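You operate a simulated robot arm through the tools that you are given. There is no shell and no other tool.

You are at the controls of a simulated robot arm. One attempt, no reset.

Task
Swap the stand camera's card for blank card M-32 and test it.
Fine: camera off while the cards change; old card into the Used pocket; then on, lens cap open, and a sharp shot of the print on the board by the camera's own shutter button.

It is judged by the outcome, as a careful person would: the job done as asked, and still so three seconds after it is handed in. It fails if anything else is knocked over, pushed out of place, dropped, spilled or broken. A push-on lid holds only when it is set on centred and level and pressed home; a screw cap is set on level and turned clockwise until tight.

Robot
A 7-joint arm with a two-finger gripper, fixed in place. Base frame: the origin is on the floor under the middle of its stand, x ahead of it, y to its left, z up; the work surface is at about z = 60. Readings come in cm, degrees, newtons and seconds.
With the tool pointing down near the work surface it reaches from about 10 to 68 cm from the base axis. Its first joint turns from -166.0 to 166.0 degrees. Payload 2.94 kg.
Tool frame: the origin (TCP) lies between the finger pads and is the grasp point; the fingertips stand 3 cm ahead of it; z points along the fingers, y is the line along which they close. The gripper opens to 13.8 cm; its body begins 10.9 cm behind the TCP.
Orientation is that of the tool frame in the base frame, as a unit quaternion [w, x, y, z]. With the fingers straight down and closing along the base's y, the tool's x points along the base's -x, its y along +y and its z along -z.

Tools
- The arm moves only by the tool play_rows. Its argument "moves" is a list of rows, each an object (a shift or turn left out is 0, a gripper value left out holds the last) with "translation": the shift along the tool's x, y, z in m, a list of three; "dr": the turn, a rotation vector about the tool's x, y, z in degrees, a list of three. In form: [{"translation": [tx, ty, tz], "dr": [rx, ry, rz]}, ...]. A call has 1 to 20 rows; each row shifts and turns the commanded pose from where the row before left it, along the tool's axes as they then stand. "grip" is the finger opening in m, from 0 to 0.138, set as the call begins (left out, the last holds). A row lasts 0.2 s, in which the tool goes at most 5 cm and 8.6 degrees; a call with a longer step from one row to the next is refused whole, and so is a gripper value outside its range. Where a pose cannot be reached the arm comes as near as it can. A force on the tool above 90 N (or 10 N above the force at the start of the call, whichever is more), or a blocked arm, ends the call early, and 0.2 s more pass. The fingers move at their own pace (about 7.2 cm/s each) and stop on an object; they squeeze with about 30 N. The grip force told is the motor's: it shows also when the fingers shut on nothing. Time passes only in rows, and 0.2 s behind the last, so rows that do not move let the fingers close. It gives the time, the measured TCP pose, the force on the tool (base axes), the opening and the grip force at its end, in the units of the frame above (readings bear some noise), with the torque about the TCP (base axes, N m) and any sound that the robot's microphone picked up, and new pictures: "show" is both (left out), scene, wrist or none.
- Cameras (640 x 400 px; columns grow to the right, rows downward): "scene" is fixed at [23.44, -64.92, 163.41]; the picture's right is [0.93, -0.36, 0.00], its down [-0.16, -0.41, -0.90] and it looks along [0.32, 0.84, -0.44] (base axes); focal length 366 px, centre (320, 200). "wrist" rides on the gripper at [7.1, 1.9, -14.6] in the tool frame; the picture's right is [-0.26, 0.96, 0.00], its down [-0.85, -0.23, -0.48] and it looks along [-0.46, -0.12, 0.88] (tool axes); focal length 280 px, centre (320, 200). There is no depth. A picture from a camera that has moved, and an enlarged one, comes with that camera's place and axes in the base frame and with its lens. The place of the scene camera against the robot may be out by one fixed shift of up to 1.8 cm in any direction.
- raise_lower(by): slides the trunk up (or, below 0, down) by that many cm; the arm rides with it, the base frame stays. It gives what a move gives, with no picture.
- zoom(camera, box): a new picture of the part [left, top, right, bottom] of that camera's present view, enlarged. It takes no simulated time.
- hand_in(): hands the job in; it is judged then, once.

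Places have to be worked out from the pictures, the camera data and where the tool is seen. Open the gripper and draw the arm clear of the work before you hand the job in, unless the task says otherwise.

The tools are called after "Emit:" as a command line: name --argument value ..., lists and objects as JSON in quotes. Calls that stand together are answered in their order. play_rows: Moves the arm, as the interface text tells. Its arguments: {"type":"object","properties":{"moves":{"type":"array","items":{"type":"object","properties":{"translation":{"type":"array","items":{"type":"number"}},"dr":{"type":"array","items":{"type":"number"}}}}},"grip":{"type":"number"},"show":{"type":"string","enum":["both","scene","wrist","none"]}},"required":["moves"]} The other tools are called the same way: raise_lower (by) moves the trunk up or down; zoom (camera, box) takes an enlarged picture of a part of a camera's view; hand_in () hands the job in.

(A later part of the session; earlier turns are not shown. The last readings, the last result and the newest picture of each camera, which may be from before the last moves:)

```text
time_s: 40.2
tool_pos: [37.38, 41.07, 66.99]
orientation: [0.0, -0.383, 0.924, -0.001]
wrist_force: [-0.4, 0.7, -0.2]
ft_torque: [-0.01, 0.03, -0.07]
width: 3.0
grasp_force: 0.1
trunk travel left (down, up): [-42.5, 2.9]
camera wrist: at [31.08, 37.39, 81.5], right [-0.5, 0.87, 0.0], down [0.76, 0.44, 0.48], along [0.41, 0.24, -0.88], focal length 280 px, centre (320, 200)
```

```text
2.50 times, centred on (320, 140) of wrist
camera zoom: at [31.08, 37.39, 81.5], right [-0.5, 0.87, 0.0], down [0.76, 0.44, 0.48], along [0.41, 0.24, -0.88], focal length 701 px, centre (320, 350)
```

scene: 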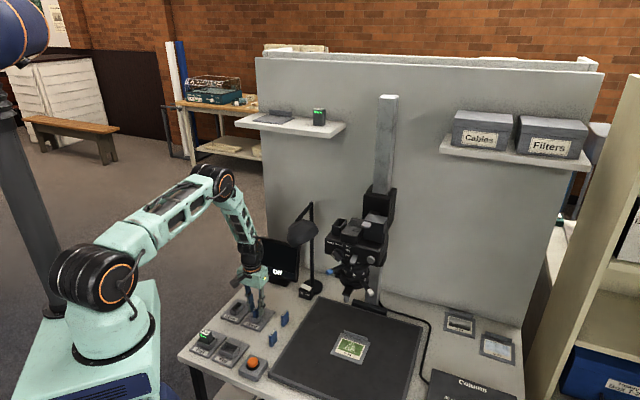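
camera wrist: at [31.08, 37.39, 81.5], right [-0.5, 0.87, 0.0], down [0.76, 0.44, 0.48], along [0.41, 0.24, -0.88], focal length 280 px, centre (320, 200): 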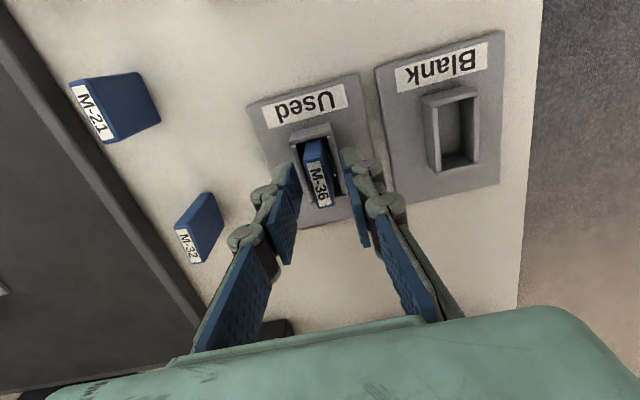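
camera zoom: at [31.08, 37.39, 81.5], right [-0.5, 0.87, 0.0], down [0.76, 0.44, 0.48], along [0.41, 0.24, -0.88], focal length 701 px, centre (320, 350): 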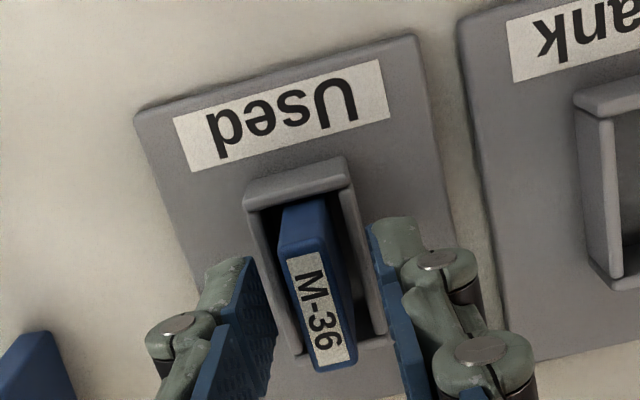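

M-36 stands in the Used pocket. I raise clear, then move toward M-32 with the tool tilted 20° back toward the robot, because the lamp head overhangs behind that card.

Emit:
play_rows --moves '[{"translation": [0, 0, -0.02]}, {"translation": [0, 0, -0.04]}, {"translation": [0, 0, -0.045]}, {"translation": [0, 0, -0.045]}, {"translation": [0.0183, -0.0356, 0]}, {"translation": [0.0183, -0.0356, 0]}, {"translation": [0.0183, -0.0356, 0]}, {"dr": [0, -6.67, 0]}, {"dr": [0, -6.67, 0]}, {"dr": [0, -6.66, 0]}, {}]' --grip 0.04 --show "both"

Emit:
zoom --camera "wrist" --box '[220, 60, 420, 220]'

Emit:
zoom --camera "scene" --box '[200, 245, 320, 345]'

```text
time_s: 42.6
tool_pos: [41.07, 29.68, 81.92]
orientation: [0.162, -0.377, 0.91, 0.066]
wrist_force: [-0.1, 0.2, 0.7]
ft_torque: [-0.02, -0.01, -0.01]
width: 3.97
grasp_force: 0.0
trunk travel left (down, up): [-42.5, 2.9]
camera wrist: at [31.54, 22.75, 93.19], right [-0.51, 0.86, 0.09], down [0.61, 0.28, 0.74], along [0.61, 0.43, -0.67], focal length 280 px, centre (320, 200)
```

scene: 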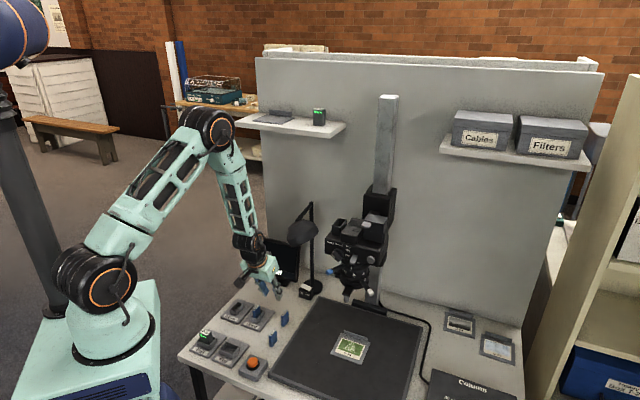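
wrist: 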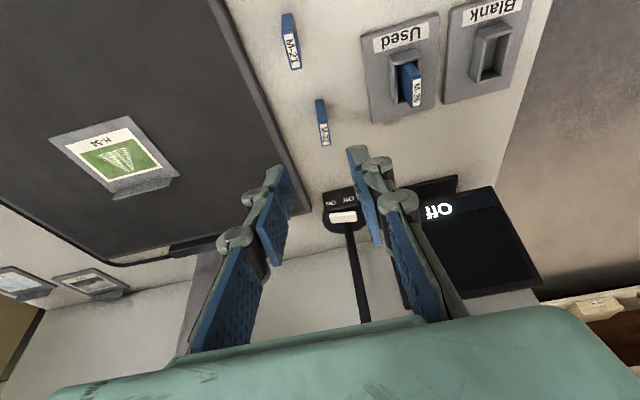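

```text
2.50 times, centred on (320, 140) of wrist
camera zoom: at [31.54, 22.75, 93.19], right [-0.51, 0.86, 0.09], down [0.61, 0.28, 0.74], along [0.61, 0.43, -0.67], focal length 701 px, centre (320, 350)
```

zoom: 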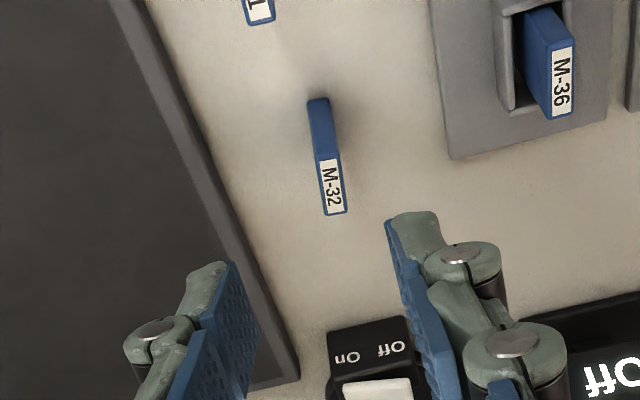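

```text
4.00 times, centred on (260, 295) of scene
camera zoom: at [23.44, -64.92, 163.41], right [0.93, -0.36, 0.0], down [-0.16, -0.41, -0.9], along [0.32, 0.84, -0.44], focal length 1463 px, centre (560, -180)
```

zoom: 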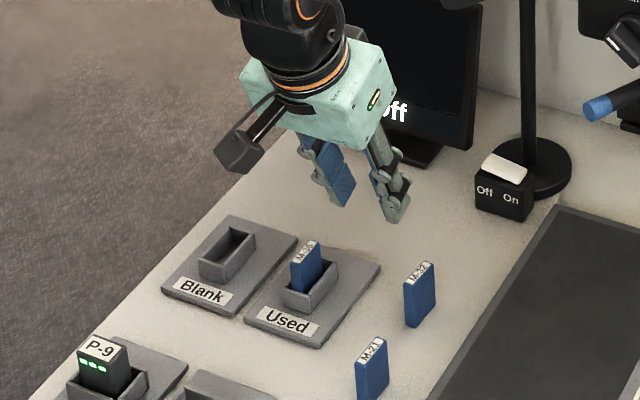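

M-32's top centre is at r≈8.05, n≈58.3, z≈65, turned about 5°. I move above it with the fingers straddling.

Emit:
play_rows --moves '[{"translation": [-0.0128, 0, 0.0398]}, {"translation": [-0.0128, 0, 0.0398]}, {"translation": [-0.0129, 0, 0.0398]}, {}]' --show "both"

Emit:
zoom --camera "wrist" --box '[220, 60, 420, 220]'

Emit:
zoom --camera "scene" --box '[230, 205, 350, 335]'

```text
time_s: 43.6
tool_pos: [46.47, 35.22, 72.05]
orientation: [0.161, -0.376, 0.91, 0.066]
wrist_force: [0.2, -0.8, -0.7]
ft_torque: [0.01, 0.0, 0.03]
width: 4.02
grasp_force: 0.0
trunk travel left (down, up): [-42.5, 2.9]
camera wrist: at [37.0, 28.34, 83.24], right [-0.51, 0.86, 0.09], down [0.61, 0.29, 0.74], along [0.61, 0.43, -0.67], focal length 280 px, centre (320, 200)
```

scene: 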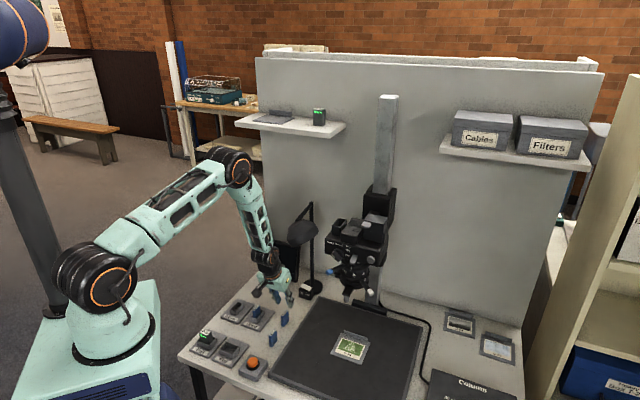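
wrist: 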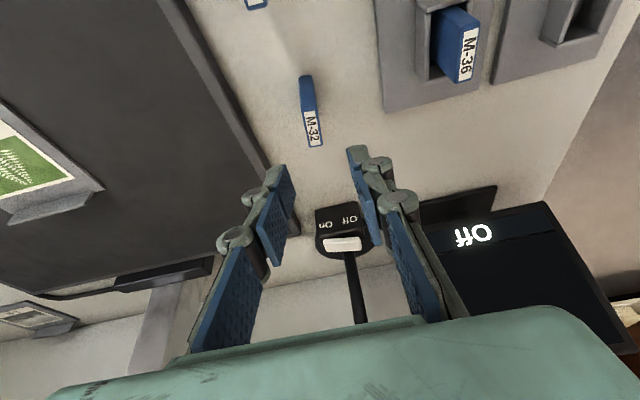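

```text
2.50 times, centred on (320, 140) of wrist
camera zoom: at [37.0, 28.34, 83.24], right [-0.51, 0.86, 0.09], down [0.61, 0.29, 0.74], along [0.61, 0.43, -0.67], focal length 701 px, centre (320, 350)
```

zoom: 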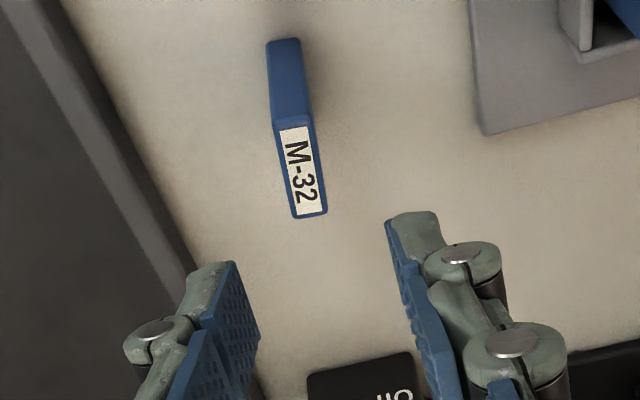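

```text
3.08 times, centred on (290, 270) of scene
camera zoom: at [23.44, -64.92, 163.41], right [0.93, -0.36, 0.0], down [-0.16, -0.41, -0.9], along [0.32, 0.84, -0.44], focal length 1126 px, centre (412, -15)
```

zoom: 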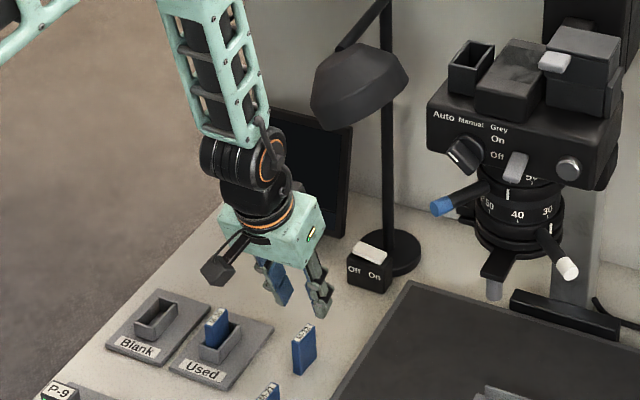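

The gap straddles M-32 and the hand is well clear of the lamp. I lower vertically so the tips come about 3.2 cm above the bench and check.

Emit:
play_rows --moves '[{"translation": [0.0053, -0.0004, 0.0131]}, {"translation": [0.0053, -0.0004, 0.0131]}, {"translation": [0.0053, -0.0004, 0.0131]}, {"translation": [0.0053, -0.0003, 0.0131]}, {}]' --show "both"

Emit:
zoom --camera "wrist" --box '[220, 60, 420, 220]'

Emit:
zoom --camera "scene" --box '[240, 275, 336, 335]'

```text
time_s: 44.8
tool_pos: [46.57, 34.87, 66.54]
orientation: [0.16, -0.377, 0.91, 0.067]
wrist_force: [0.7, -1.0, 0.1]
ft_torque: [0.04, -0.03, 0.0]
width: 4.01
grasp_force: 0.0
trunk travel left (down, up): [-42.5, 2.9]
camera wrist: at [37.01, 28.04, 77.65], right [-0.51, 0.86, 0.09], down [0.61, 0.29, 0.74], along [0.61, 0.43, -0.67], focal length 280 px, centre (320, 200)
```

scene: 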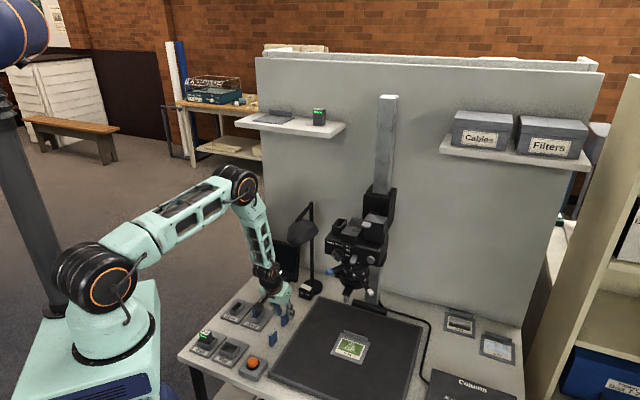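
wrist: 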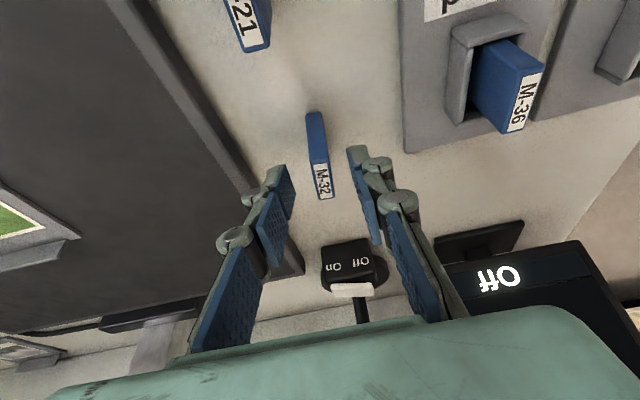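

```text
2.50 times, centred on (320, 140) of wrist
camera zoom: at [37.01, 28.04, 77.65], right [-0.51, 0.86, 0.09], down [0.61, 0.29, 0.74], along [0.61, 0.43, -0.67], focal length 701 px, centre (320, 350)
```

zoom: 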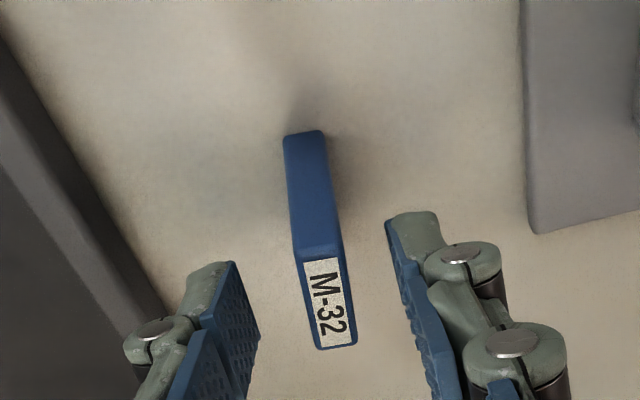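

```text
6.67 times, centred on (288, 305) of scene
camera zoom: at [23.44, -64.92, 163.41], right [0.93, -0.36, 0.0], down [-0.16, -0.41, -0.9], along [0.32, 0.84, -0.44], focal length 2439 px, centre (533, -500)
```

zoom: 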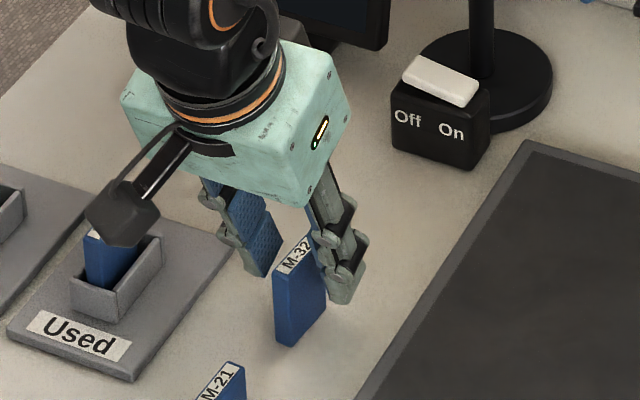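

Fingers straddle M-32 evenly. I close on it.

Emit:
play_rows --moves '[{}, {}, {}, {}]' --grip 0 --show "wrist"

Emit:
zoom --camera "wrist" --box '[220, 60, 420, 220]'

Emit:
zoom --camera "scene" --box '[240, 275, 336, 335]'

```text
time_s: 45.8
tool_pos: [46.58, 34.84, 66.36]
orientation: [0.16, -0.377, 0.91, 0.067]
wrist_force: [0.6, -0.2, 0.6]
ft_torque: [0.0, 0.01, 0.0]
width: 1.08
grasp_force: 29.8
trunk travel left (down, up): [-42.5, 2.9]
camera wrist: at [37.0, 28.04, 77.66], right [-0.51, 0.86, 0.09], down [0.61, 0.29, 0.74], along [0.61, 0.43, -0.67], focal length 280 px, centre (320, 200)
```

wrist: 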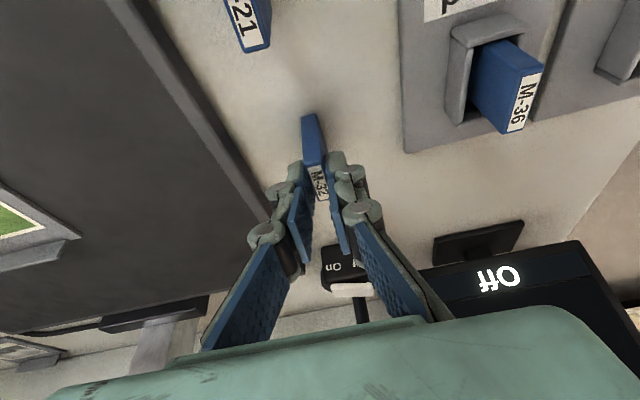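

```text
2.50 times, centred on (320, 140) of wrist
camera zoom: at [37.0, 28.04, 77.66], right [-0.51, 0.86, 0.09], down [0.61, 0.29, 0.74], along [0.61, 0.43, -0.67], focal length 701 px, centre (320, 350)
```

zoom: 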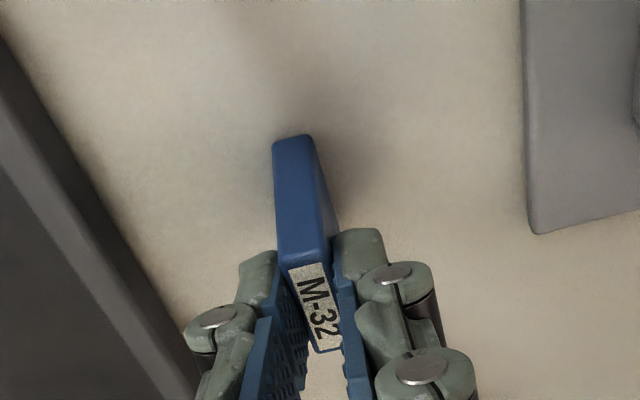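

```text
6.67 times, centred on (288, 305) of scene
camera zoom: at [23.44, -64.92, 163.41], right [0.93, -0.36, 0.0], down [-0.16, -0.41, -0.9], along [0.32, 0.84, -0.44], focal length 2439 px, centre (533, -500)
```

zoom: 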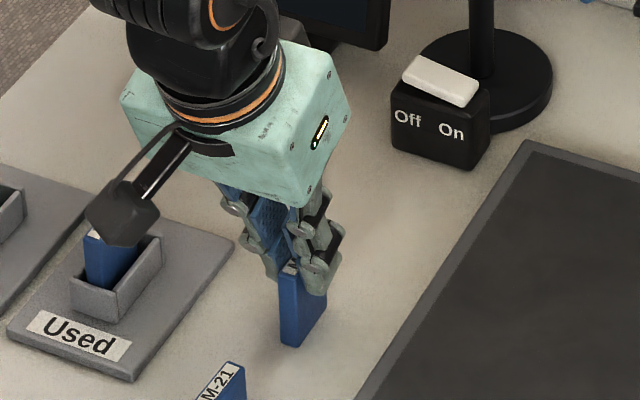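

M-32 is gripped (1.08 cm). I lift it straight up, back away from the lamp, then go up and across toward the camera, keeping high.

Emit:
play_rows --moves '[{"translation": [-0.0114, 0, -0.0313]}, {"translation": [-0.0114, 0, -0.0313]}, {"translation": [-0.0114, 0, -0.0313]}, {"translation": [0.0051, 0, -0.0444]}, {"translation": [0.0051, 0, -0.0444]}, {"translation": [0.0051, 0, -0.0444]}, {"translation": [0.0051, 0, -0.0444]}, {"translation": [0.0051, 0, -0.0444]}, {"translation": [-0.012, -0.0264, -0.0329]}, {"translation": [-0.012, -0.0264, -0.0329]}, {"translation": [-0.012, -0.0264, -0.0329]}, {"translation": [-0.012, -0.0264, -0.0329]}, {"translation": [-0.012, -0.0264, -0.0329]}, {"translation": [-0.012, -0.0264, -0.0329]}, {"translation": [-0.012, -0.0264, -0.0329]}, {"translation": [-0.012, -0.0264, -0.0329]}, {}]' --show "both"

Emit:
zoom --camera "wrist" --box '[220, 60, 420, 220]'

Emit:
zoom --camera "scene" --box '[290, 150, 410, 245]'

```text
time_s: 49.4
tool_pos: [54.28, 12.82, 124.41]
orientation: [0.161, -0.377, 0.91, 0.066]
wrist_force: [-0.3, 0.5, -0.2]
ft_torque: [0.01, 0.02, -0.03]
width: 1.04
grasp_force: 29.7
trunk travel left (down, up): [-42.5, 2.9]
camera wrist: at [44.85, 5.94, 135.65], right [-0.51, 0.86, 0.09], down [0.61, 0.29, 0.74], along [0.61, 0.43, -0.67], focal length 280 px, centre (320, 200)
```

scene: 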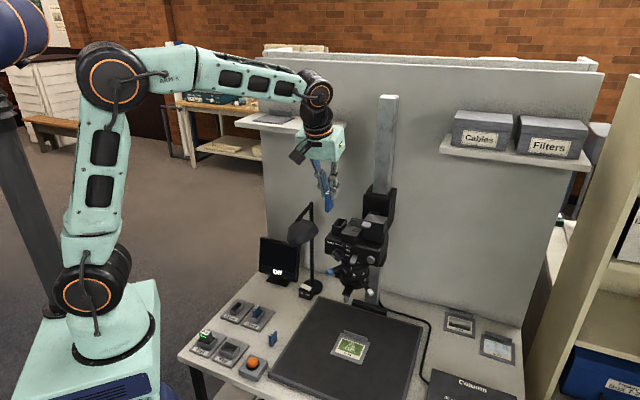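
wrist: 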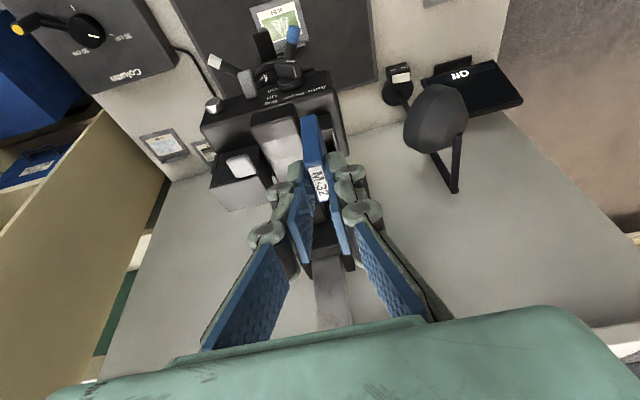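

```text
2.50 times, centred on (320, 140) of wrist
camera zoom: at [44.85, 5.94, 135.65], right [-0.51, 0.86, 0.09], down [0.61, 0.29, 0.74], along [0.61, 0.43, -0.67], focal length 701 px, centre (320, 350)
```

zoom: 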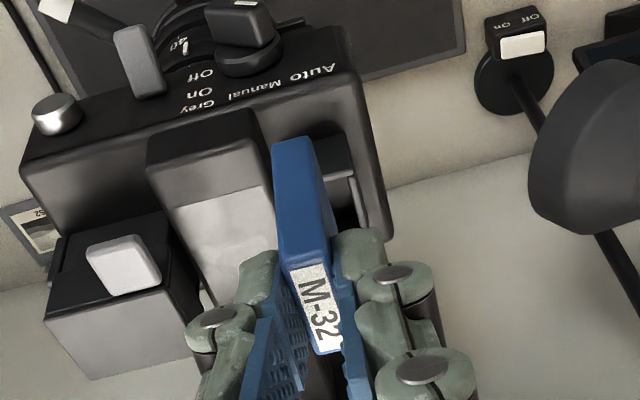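

```text
4.21 times, centred on (350, 198) of scene
camera zoom: at [23.44, -64.92, 163.41], right [0.93, -0.36, 0.0], down [-0.16, -0.41, -0.9], along [0.32, 0.84, -0.44], focal length 1540 px, centre (194, 210)
```

zoom: 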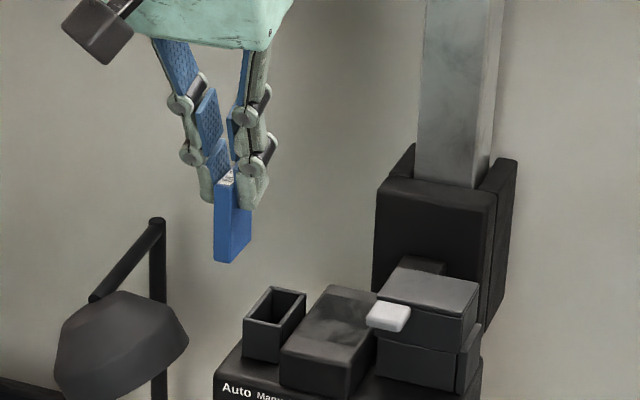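

M-32 is held upright, in front of and above the slot. I move forward over the slot (target TCP n≈55, r≈29.4) with the card bottom still about 1.5 cm above the rim.

Emit:
play_rows --moves '[{"translation": [-0.0235, 0, 0.0086]}, {"translation": [-0.0235, -0.0005, 0.0086]}, {"translation": [-0.0235, -0.0005, 0.0086]}, {"translation": [0.0106, 0, 0.0291]}, {"translation": [0.0106, 0, 0.0291]}, {}]' --show "both"

Emit:
zoom --camera "wrist" --box '[220, 60, 420, 220]'

Emit:
zoom --camera "scene" --box '[300, 180, 396, 240]'

```text
time_s: 50.8
tool_pos: [59.88, 18.03, 118.13]
orientation: [0.16, -0.377, 0.91, 0.066]
wrist_force: [0.1, -0.3, 0.0]
ft_torque: [0.03, -0.01, -0.03]
width: 1.09
grasp_force: 30.7
trunk travel left (down, up): [-42.5, 2.9]
camera wrist: at [50.27, 11.26, 129.38], right [-0.51, 0.86, 0.09], down [0.61, 0.29, 0.74], along [0.61, 0.43, -0.67], focal length 280 px, centre (320, 200)
```

scene: 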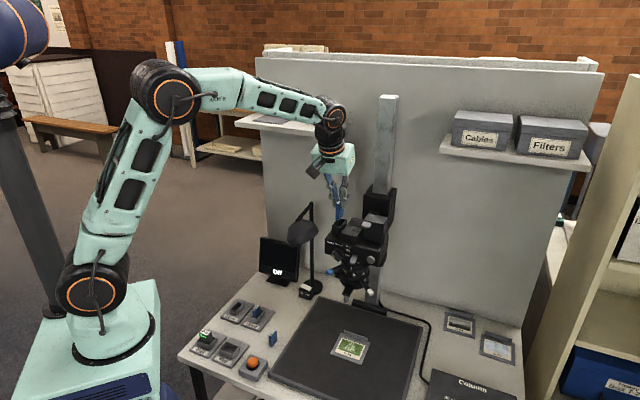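
wrist: 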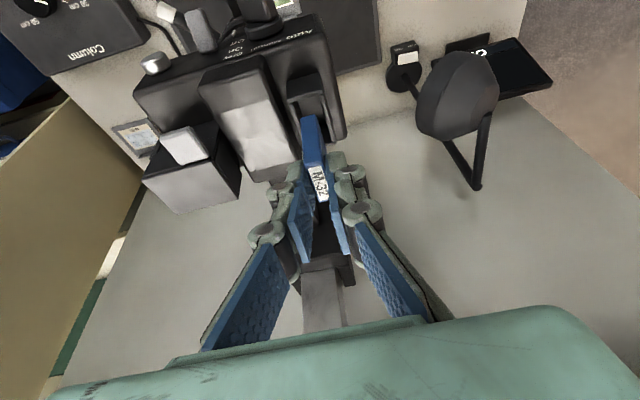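

```text
2.50 times, centred on (320, 140) of wrist
camera zoom: at [50.27, 11.26, 129.38], right [-0.51, 0.86, 0.09], down [0.61, 0.29, 0.74], along [0.61, 0.43, -0.67], focal length 701 px, centre (320, 350)
```

zoom: 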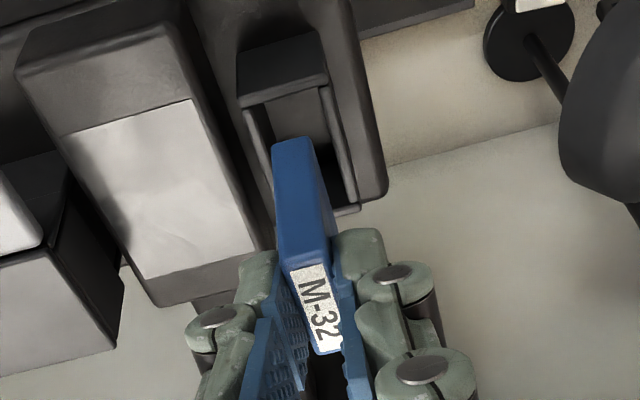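

```text
6.67 times, centred on (348, 210) of scene
camera zoom: at [23.44, -64.92, 163.41], right [0.93, -0.36, 0.0], down [-0.16, -0.41, -0.9], along [0.32, 0.84, -0.44], focal length 2439 px, centre (133, 133)
```

zoom: 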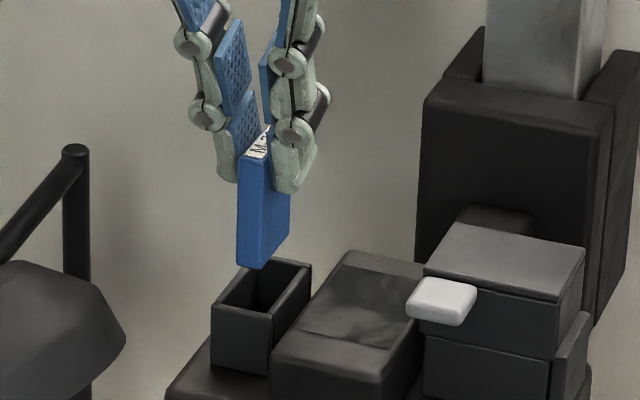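

The card is over the slot: computed card centre (r 29.6, n 55.9) against slot centre (r 29.5, n 55.85). I lower to just above the rim and check again.

Emit:
play_rows --moves '[{"translation": [0.0021, 0.0005, 0.0056]}, {"translation": [0.0021, 0, 0.0056]}, {}]' --show "both"

Emit:
zoom --camera "wrist" --box '[240, 60, 400, 180]'

Emit:
zoom --camera "scene" --box '[312, 190, 376, 230]'

```text
time_s: 51.6
tool_pos: [59.65, 18.11, 116.95]
orientation: [0.161, -0.377, 0.91, 0.066]
wrist_force: [0.6, 1.1, -0.4]
ft_torque: [-0.03, 0.0, 0.01]
width: 1.12
grasp_force: 29.9
trunk travel left (down, up): [-42.5, 2.9]
camera wrist: at [50.23, 11.28, 128.19], right [-0.51, 0.86, 0.09], down [0.61, 0.29, 0.74], along [0.61, 0.43, -0.67], focal length 280 px, centre (320, 200)
```

scene: 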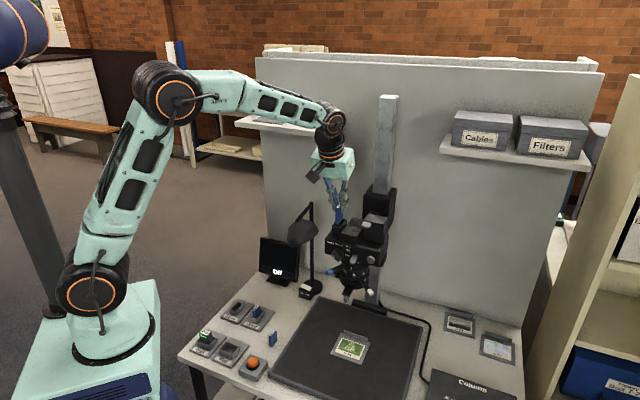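
wrist: 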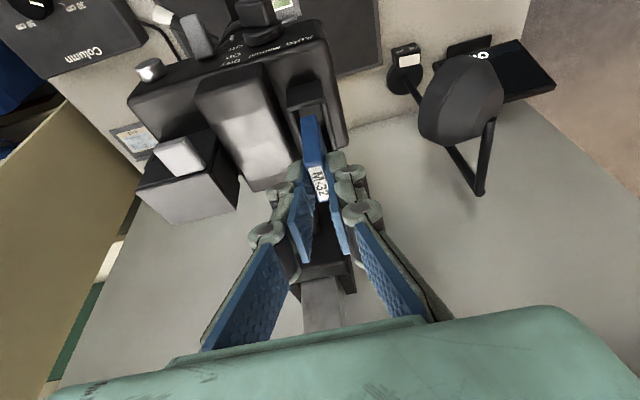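

```text
3.33 times, centred on (320, 120) of wrist
camera zoom: at [50.23, 11.28, 128.19], right [-0.51, 0.86, 0.09], down [0.61, 0.29, 0.74], along [0.61, 0.43, -0.67], focal length 935 px, centre (320, 467)
```

zoom: 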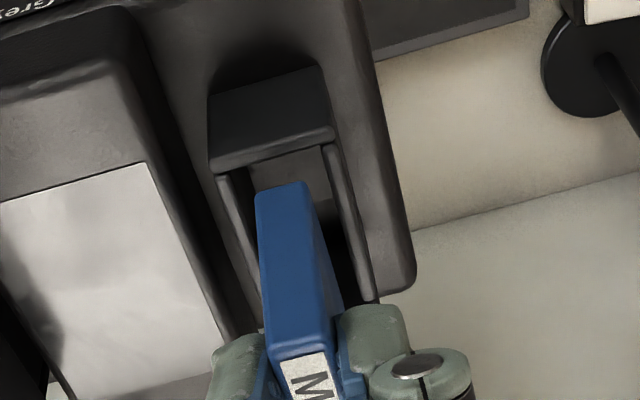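

```text
10.00 times, centred on (344, 210) of scene
camera zoom: at [23.44, -64.92, 163.41], right [0.93, -0.36, 0.0], down [-0.16, -0.41, -0.9], along [0.32, 0.84, -0.44], focal length 3658 px, centre (80, 100)
```

zoom: 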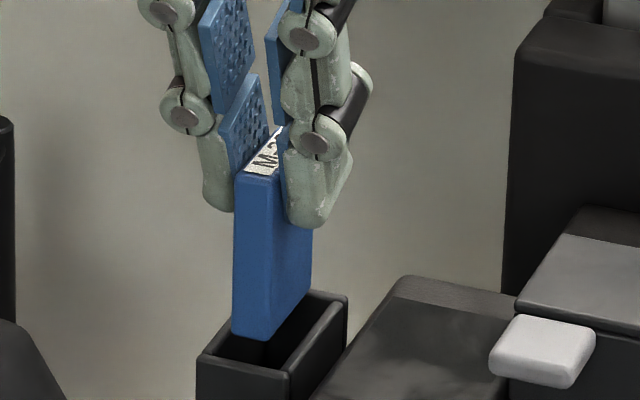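

Both views show the card centred over the slot, about 0.5 cm above the rim. I lower it in slowly.

Emit:
play_rows --moves '[{"translation": [0.00137, 0, 0.00376]}, {"translation": [0.00137, 0, 0.00376]}, {"translation": [0.00137, 0, 0.00376]}, {"translation": [0.00137, 0, 0.00376]}, {}]' --show "both"

Emit:
zoom --camera "wrist" --box '[240, 60, 400, 180]'

Emit:
zoom --camera "scene" --box '[312, 190, 376, 230]'

```text
time_s: 52.8
tool_pos: [59.67, 18.2, 115.31]
orientation: [0.16, -0.377, 0.91, 0.066]
wrist_force: [0.6, -0.1, -0.9]
ft_torque: [-0.02, 0.0, -0.03]
width: 1.11
grasp_force: 30.4
trunk travel left (down, up): [-42.5, 2.9]
camera wrist: at [50.2, 11.25, 126.57], right [-0.51, 0.86, 0.09], down [0.61, 0.29, 0.74], along [0.61, 0.43, -0.67], focal length 280 px, centre (320, 200)
```

scene: 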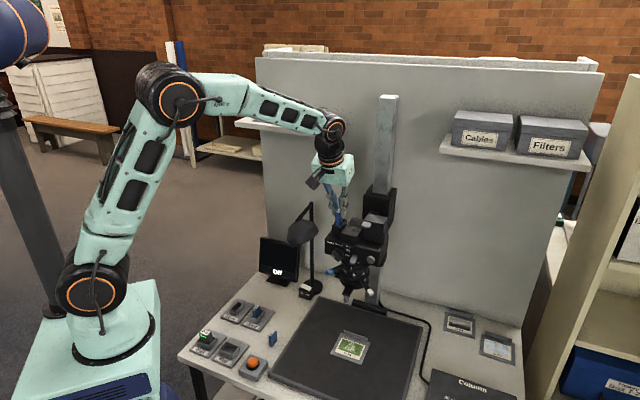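
wrist: 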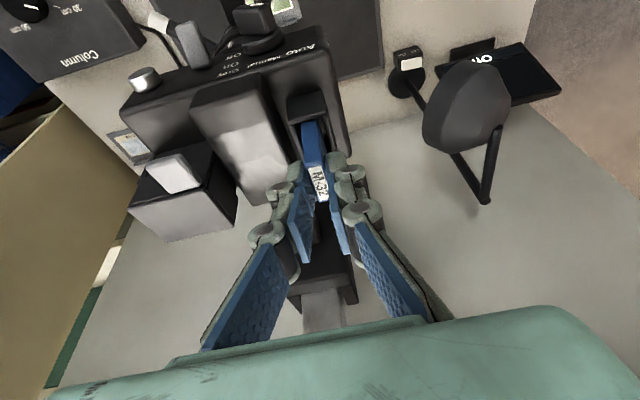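

```text
3.33 times, centred on (320, 120) of wrist
camera zoom: at [50.2, 11.25, 126.57], right [-0.51, 0.86, 0.09], down [0.61, 0.29, 0.74], along [0.61, 0.43, -0.67], focal length 935 px, centre (320, 467)
```

zoom: 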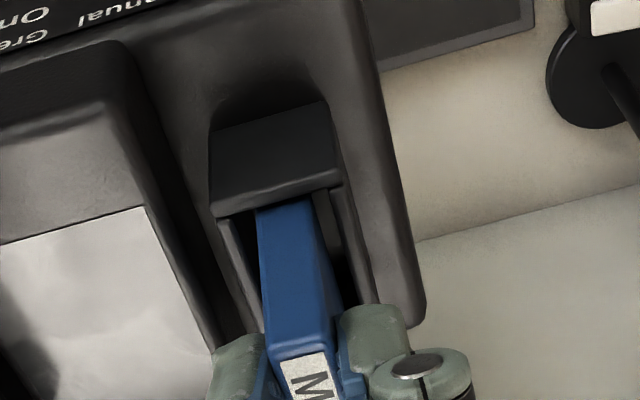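

```text
10.00 times, centred on (344, 210) of scene
camera zoom: at [23.44, -64.92, 163.41], right [0.93, -0.36, 0.0], down [-0.16, -0.41, -0.9], along [0.32, 0.84, -0.44], focal length 3658 px, centre (80, 100)
```

zoom: 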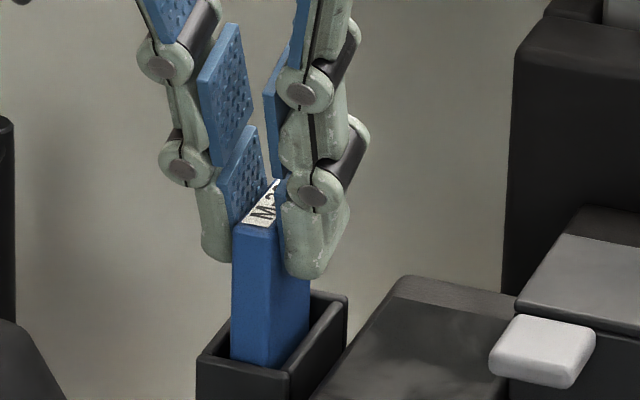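

The card has entered the slot cleanly. I continue down to seat it.

Emit:
play_rows --moves '[{"translation": [0.00137, 0, 0.00376]}, {"translation": [0.00103, 0, 0.00282]}, {"translation": [0.00103, 0, 0.00282]}, {}]' --show "none"

Emit:
zoom --camera "scene" --box '[312, 190, 376, 230]'

```text
time_s: 53.8
tool_pos: [59.64, 18.13, 114.37]
orientation: [0.161, -0.376, 0.91, 0.066]
wrist_force: [0.7, -0.4, 0.2]
ft_torque: [0.02, -0.01, 0.01]
width: 1.07
grasp_force: 29.5
trunk travel left (down, up): [-42.5, 2.9]
```

```text
10.00 times, centred on (344, 210) of scene
camera zoom: at [23.44, -64.92, 163.41], right [0.93, -0.36, 0.0], down [-0.16, -0.41, -0.9], along [0.32, 0.84, -0.44], focal length 3658 px, centre (80, 100)
```

zoom: 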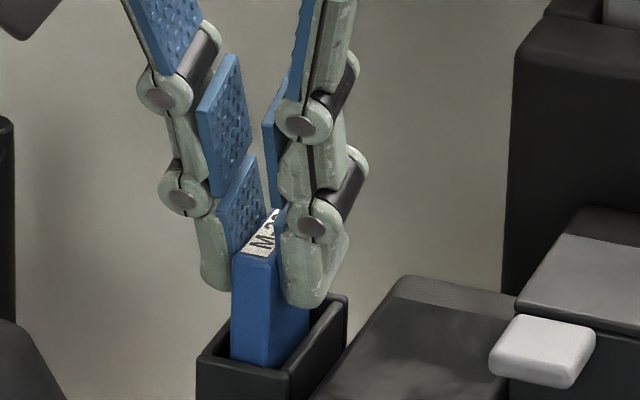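

No contact yet at z 114.4. I continue in 0.2 cm steps.

Emit:
play_rows --moves '[{"translation": [0.0007, 0, 0.0019]}, {"translation": [0.0007, 0, 0.0019]}, {"translation": [0.0007, 0, 0.0019]}, {}]' --show "none"

Emit:
zoom --camera "scene" --box '[312, 190, 376, 230]'

```text
time_s: 54.8
tool_pos: [59.62, 18.12, 113.81]
orientation: [0.16, -0.377, 0.91, 0.067]
wrist_force: [-0.3, -0.5, -0.3]
ft_torque: [0.03, 0.01, 0.02]
width: 1.09
grasp_force: 29.9
trunk travel left (down, up): [-42.5, 2.9]
```

```text
10.00 times, centred on (344, 210) of scene
camera zoom: at [23.44, -64.92, 163.41], right [0.93, -0.36, 0.0], down [-0.16, -0.41, -0.9], along [0.32, 0.84, -0.44], focal length 3658 px, centre (80, 100)
```

zoom: 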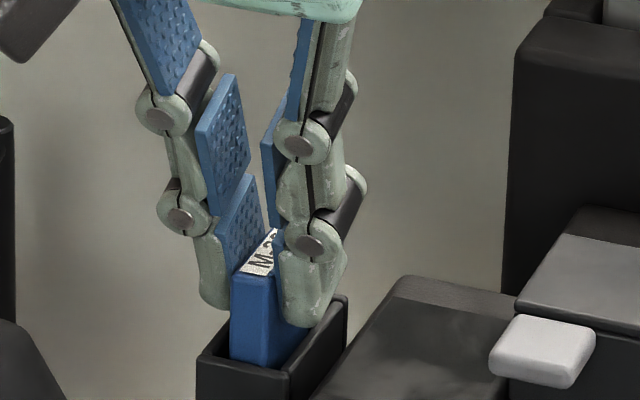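

Still free. I continue in small steps, watching the force.

Emit:
play_rows --moves '[{"translation": [0.0005, 0, 0.0014]}, {"translation": [0.0005, 0, 0.0014]}, {}]' --show "none"

Emit:
zoom --camera "scene" --box '[312, 190, 376, 230]'

```text
time_s: 55.6
tool_pos: [59.66, 18.09, 113.53]
orientation: [0.16, -0.377, 0.91, 0.067]
wrist_force: [0.4, 0.1, 0.0]
ft_torque: [-0.01, 0.0, 0.03]
width: 1.09
grasp_force: 30.2
trunk travel left (down, up): [-42.5, 2.9]
```

```text
10.00 times, centred on (344, 210) of scene
camera zoom: at [23.44, -64.92, 163.41], right [0.93, -0.36, 0.0], down [-0.16, -0.41, -0.9], along [0.32, 0.84, -0.44], focal length 3658 px, centre (80, 100)
```

zoom: 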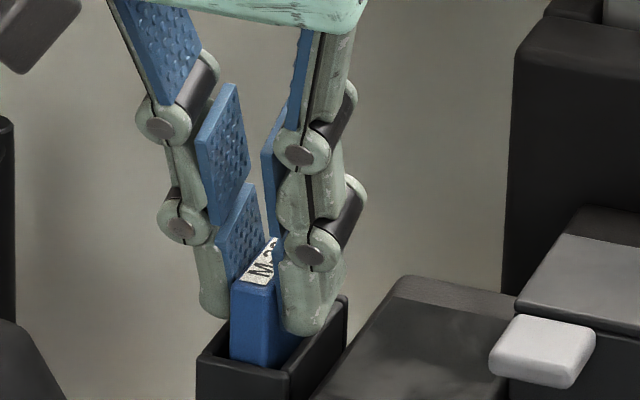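

The label's image height nearly matches where M-36's sat when seated, so only a millimetre or two remain. I continue.

Emit:
play_rows --moves '[{"translation": [0.0005, 0, 0.0014]}, {"translation": [0.0005, 0, 0.0014]}, {}]' --show "none"

Emit:
zoom --camera "scene" --box '[312, 190, 376, 230]'

```text
time_s: 56.4
tool_pos: [59.58, 18.02, 113.48]
orientation: [0.162, -0.376, 0.91, 0.067]
wrist_force: [-0.3, -0.2, 10.0]
ft_torque: [0.02, -0.02, 0.0]
width: 1.07
grasp_force: 30.0
trunk travel left (down, up): [-42.5, 2.9]
```

```text
10.00 times, centred on (344, 210) of scene
camera zoom: at [23.44, -64.92, 163.41], right [0.93, -0.36, 0.0], down [-0.16, -0.41, -0.9], along [0.32, 0.84, -0.44], focal length 3658 px, centre (80, 100)
```

zoom: 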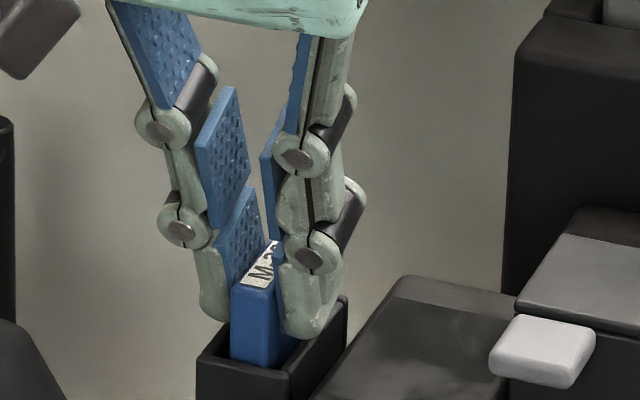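

10 N contact: M-32 is seated, at the same label height as M-36 had. I relieve the pressure and open only slightly (the hump is close on the right), then lift off.

Emit:
play_rows --moves '[{"translation": [-0.0005, 0, -0.0014]}, {}]' --grip 0 --show "none"

Emit:
play_rows --moves '[{}, {}]' --grip 0.018 --show "both"

Emit:
zoom --camera "scene" --box '[312, 190, 376, 230]'

Emit:
zoom --camera "wrist" --box '[240, 60, 400, 180]'

```text
time_s: 57.0
tool_pos: [59.63, 18.09, 113.35]
orientation: [0.161, -0.377, 0.91, 0.067]
wrist_force: [0.8, 1.2, 6.7]
ft_torque: [0.13, -0.16, 0.01]
width: 1.11
grasp_force: 30.2
trunk travel left (down, up): [-42.5, 2.9]
```

```text
time_s: 57.6
tool_pos: [59.7, 18.08, 113.4]
orientation: [0.16, -0.376, 0.91, 0.067]
wrist_force: [0.2, -0.4, -0.2]
ft_torque: [0.03, 0.02, -0.01]
width: 1.81
grasp_force: 0.1
trunk travel left (down, up): [-42.5, 2.9]
camera wrist: at [50.21, 11.27, 124.55], right [-0.51, 0.86, 0.09], down [0.61, 0.29, 0.74], along [0.61, 0.43, -0.67], focal length 280 px, centre (320, 200)
```

scene: 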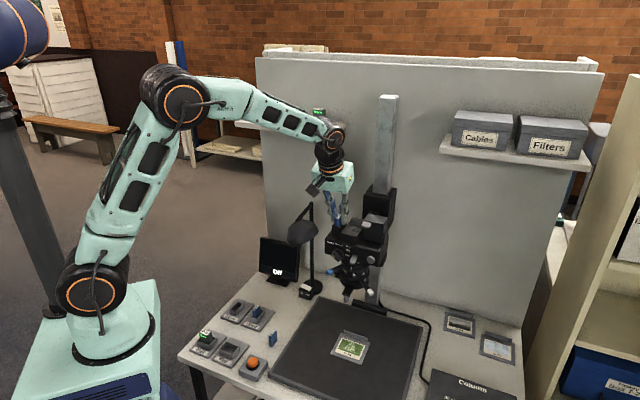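
wrist: 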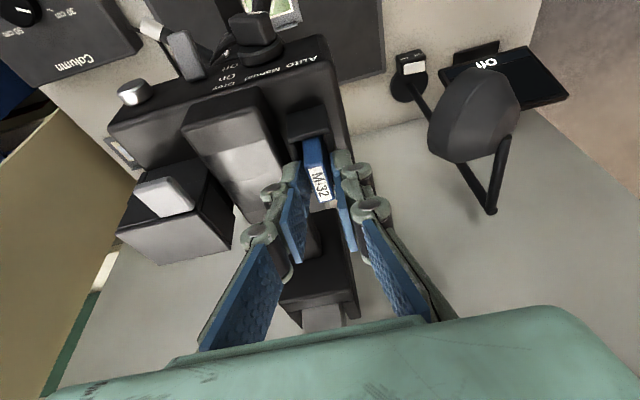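

```text
10.00 times, centred on (344, 210) of scene
camera zoom: at [23.44, -64.92, 163.41], right [0.93, -0.36, 0.0], down [-0.16, -0.41, -0.9], along [0.32, 0.84, -0.44], focal length 3658 px, centre (80, 100)
```

zoom: 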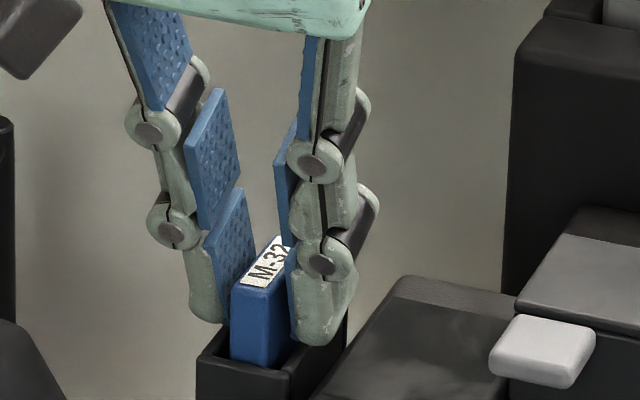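

```text
3.33 times, centred on (320, 120) of wrist
camera zoom: at [50.21, 11.27, 124.55], right [-0.51, 0.86, 0.09], down [0.61, 0.29, 0.74], along [0.61, 0.43, -0.67], focal length 935 px, centre (320, 467)
```

zoom: 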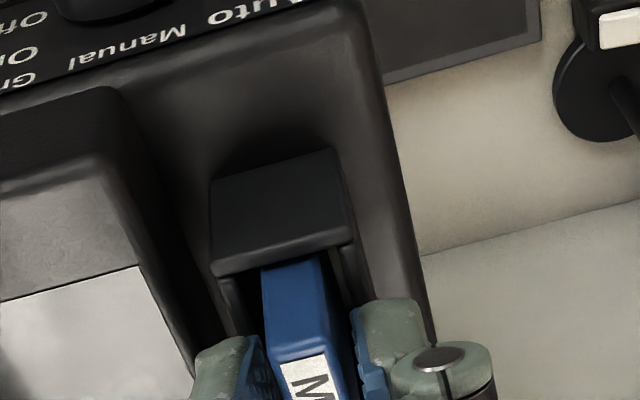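

M-32 stays seated. I lift off vertically and withdraw, closing the gripper, and check the card.

Emit:
play_rows --moves '[{"translation": [-0.0034, 0, -0.0094]}, {"translation": [-0.0068, 0, -0.0188]}, {"translation": [-0.0103, 0, -0.0282]}, {"translation": [0.04, -0.0182, -0.0145]}, {"translation": [0.04, -0.0182, -0.0145]}, {"translation": [0.04, -0.0182, -0.0145]}, {"translation": [0.04, -0.0182, -0.0145]}, {}]' --show "both"

Emit:
zoom --camera "scene" --box '[290, 170, 410, 245]'

Emit:
zoom --camera "wrist" --box '[240, 60, 440, 185]'

```text
time_s: 59.4
tool_pos: [52.74, 1.01, 119.46]
orientation: [0.161, -0.376, 0.91, 0.066]
wrist_force: [-0.5, 0.4, 0.5]
ft_torque: [-0.02, -0.03, -0.01]
width: 1.8
grasp_force: 0.0
trunk travel left (down, up): [-42.5, 2.9]
camera wrist: at [43.28, -5.85, 130.63], right [-0.51, 0.86, 0.09], down [0.61, 0.29, 0.74], along [0.61, 0.43, -0.67], focal length 280 px, centre (320, 200)
```

scene: 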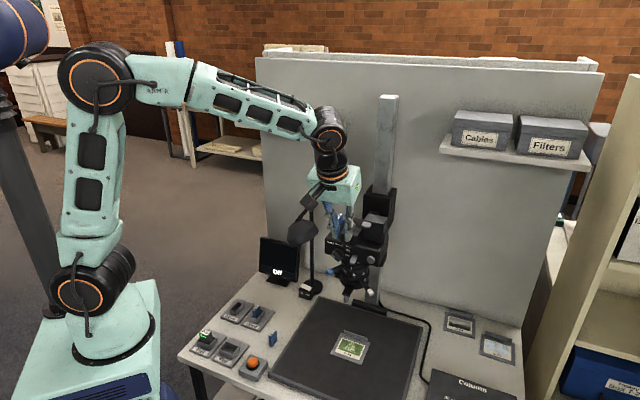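
wrist: 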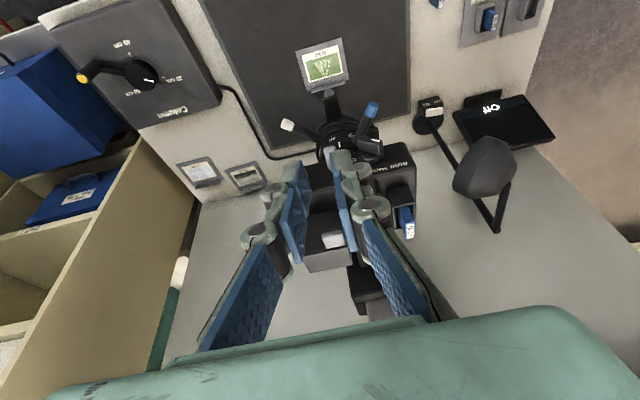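

```text
5.33 times, centred on (350, 208) of scene
camera zoom: at [23.44, -64.92, 163.41], right [0.93, -0.36, 0.0], down [-0.16, -0.41, -0.9], along [0.32, 0.84, -0.44], focal length 1951 px, centre (160, 160)
```

zoom: 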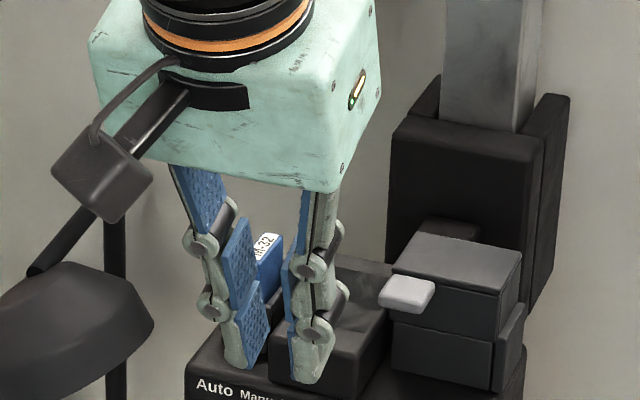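

```text
3.20 times, centred on (340, 122) of wrist
camera zoom: at [43.28, -5.85, 130.63], right [-0.51, 0.86, 0.09], down [0.61, 0.29, 0.74], along [0.61, 0.43, -0.67], focal length 897 px, centre (256, 448)
```

zoom: 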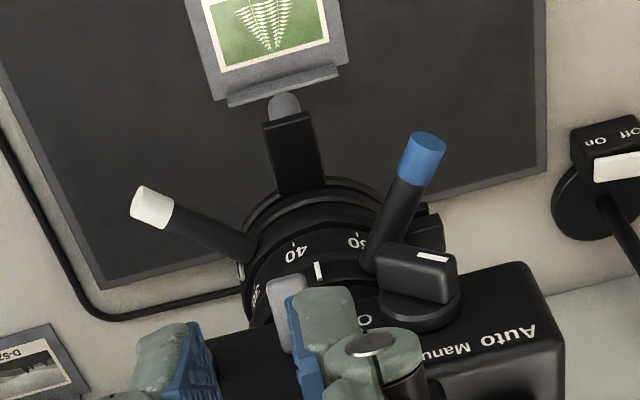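

M-32 stays in the slot. Now I pitch the tool level, with the gripper closed, and come down in front of the panel below the toggle.

Emit:
play_rows --moves '[{"dr": [0, -7.78, 0]}, {"dr": [0, -7.78, 0]}, {"dr": [0, -7.78, 0]}, {"dr": [0, -7.78, 0]}, {"dr": [0, -7.78, 0]}, {"dr": [0, -7.78, 0]}, {"dr": [0, -7.78, 0]}, {"dr": [0, -7.78, 0]}, {"dr": [0, -7.76, 0]}, {"translation": [0.046, 0, 0]}, {"translation": [0.046, 0, 0]}, {"translation": [0.046, 0, 0]}, {"translation": [0.046, 0, 0]}, {}]' --grip 0 --show "both"

Emit:
zoom --camera "scene" --box '[300, 200, 420, 285]'

Emit:
zoom --camera "wrist" --box '[220, 60, 420, 220]'

```text
time_s: 62.4
tool_pos: [52.78, 0.86, 100.93]
orientation: [0.654, -0.271, 0.653, 0.27]
wrist_force: [0.7, -0.2, 0.8]
ft_torque: [0.0, -0.02, 0.0]
width: 0.0
grasp_force: 28.3
trunk travel left (down, up): [-42.5, 2.9]
camera wrist: at [41.36, -8.06, 93.78], right [-0.68, 0.68, 0.26], down [-0.17, -0.5, 0.85], along [0.71, 0.53, 0.46], focal length 280 px, centre (320, 200)
```

scene: 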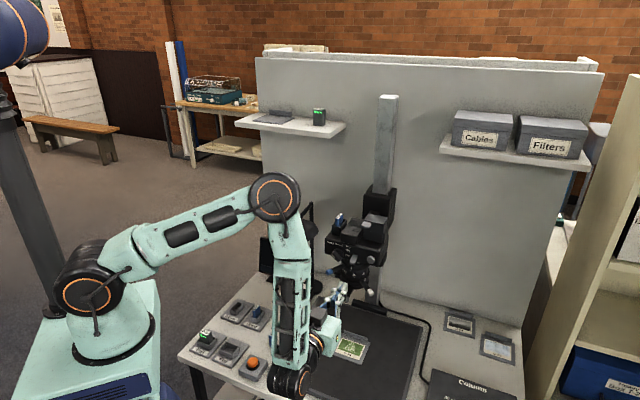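
wrist: 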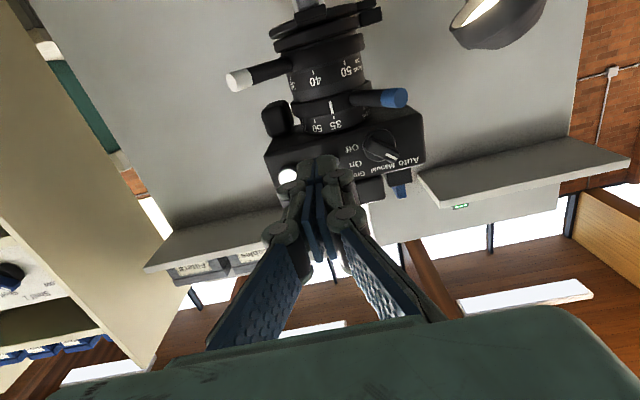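

```text
4.71 times, centred on (360, 242) of scene
camera zoom: at [23.44, -64.92, 163.41], right [0.93, -0.36, 0.0], down [-0.16, -0.41, -0.9], along [0.32, 0.84, -0.44], focal length 1722 px, centre (132, 0)
```

zoom: 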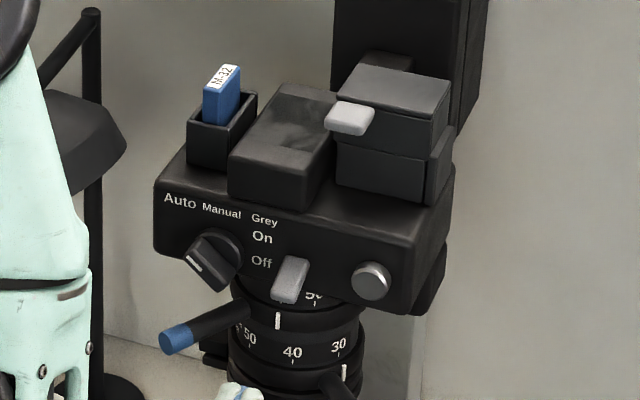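

```text
2.50 times, centred on (320, 140) of wrist
camera zoom: at [41.36, -8.06, 93.78], right [-0.68, 0.68, 0.26], down [-0.17, -0.5, 0.85], along [0.71, 0.53, 0.46], focal length 701 px, centre (320, 350)
```

zoom: 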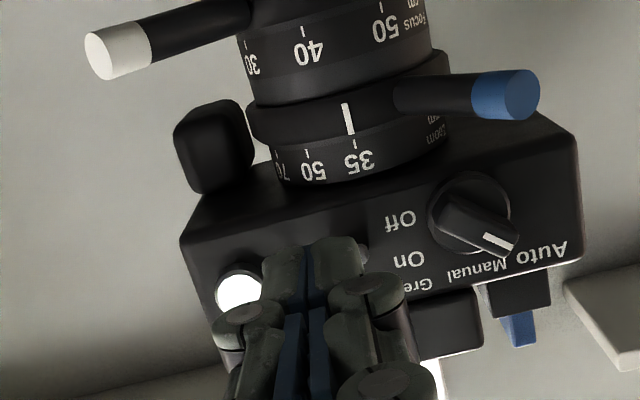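

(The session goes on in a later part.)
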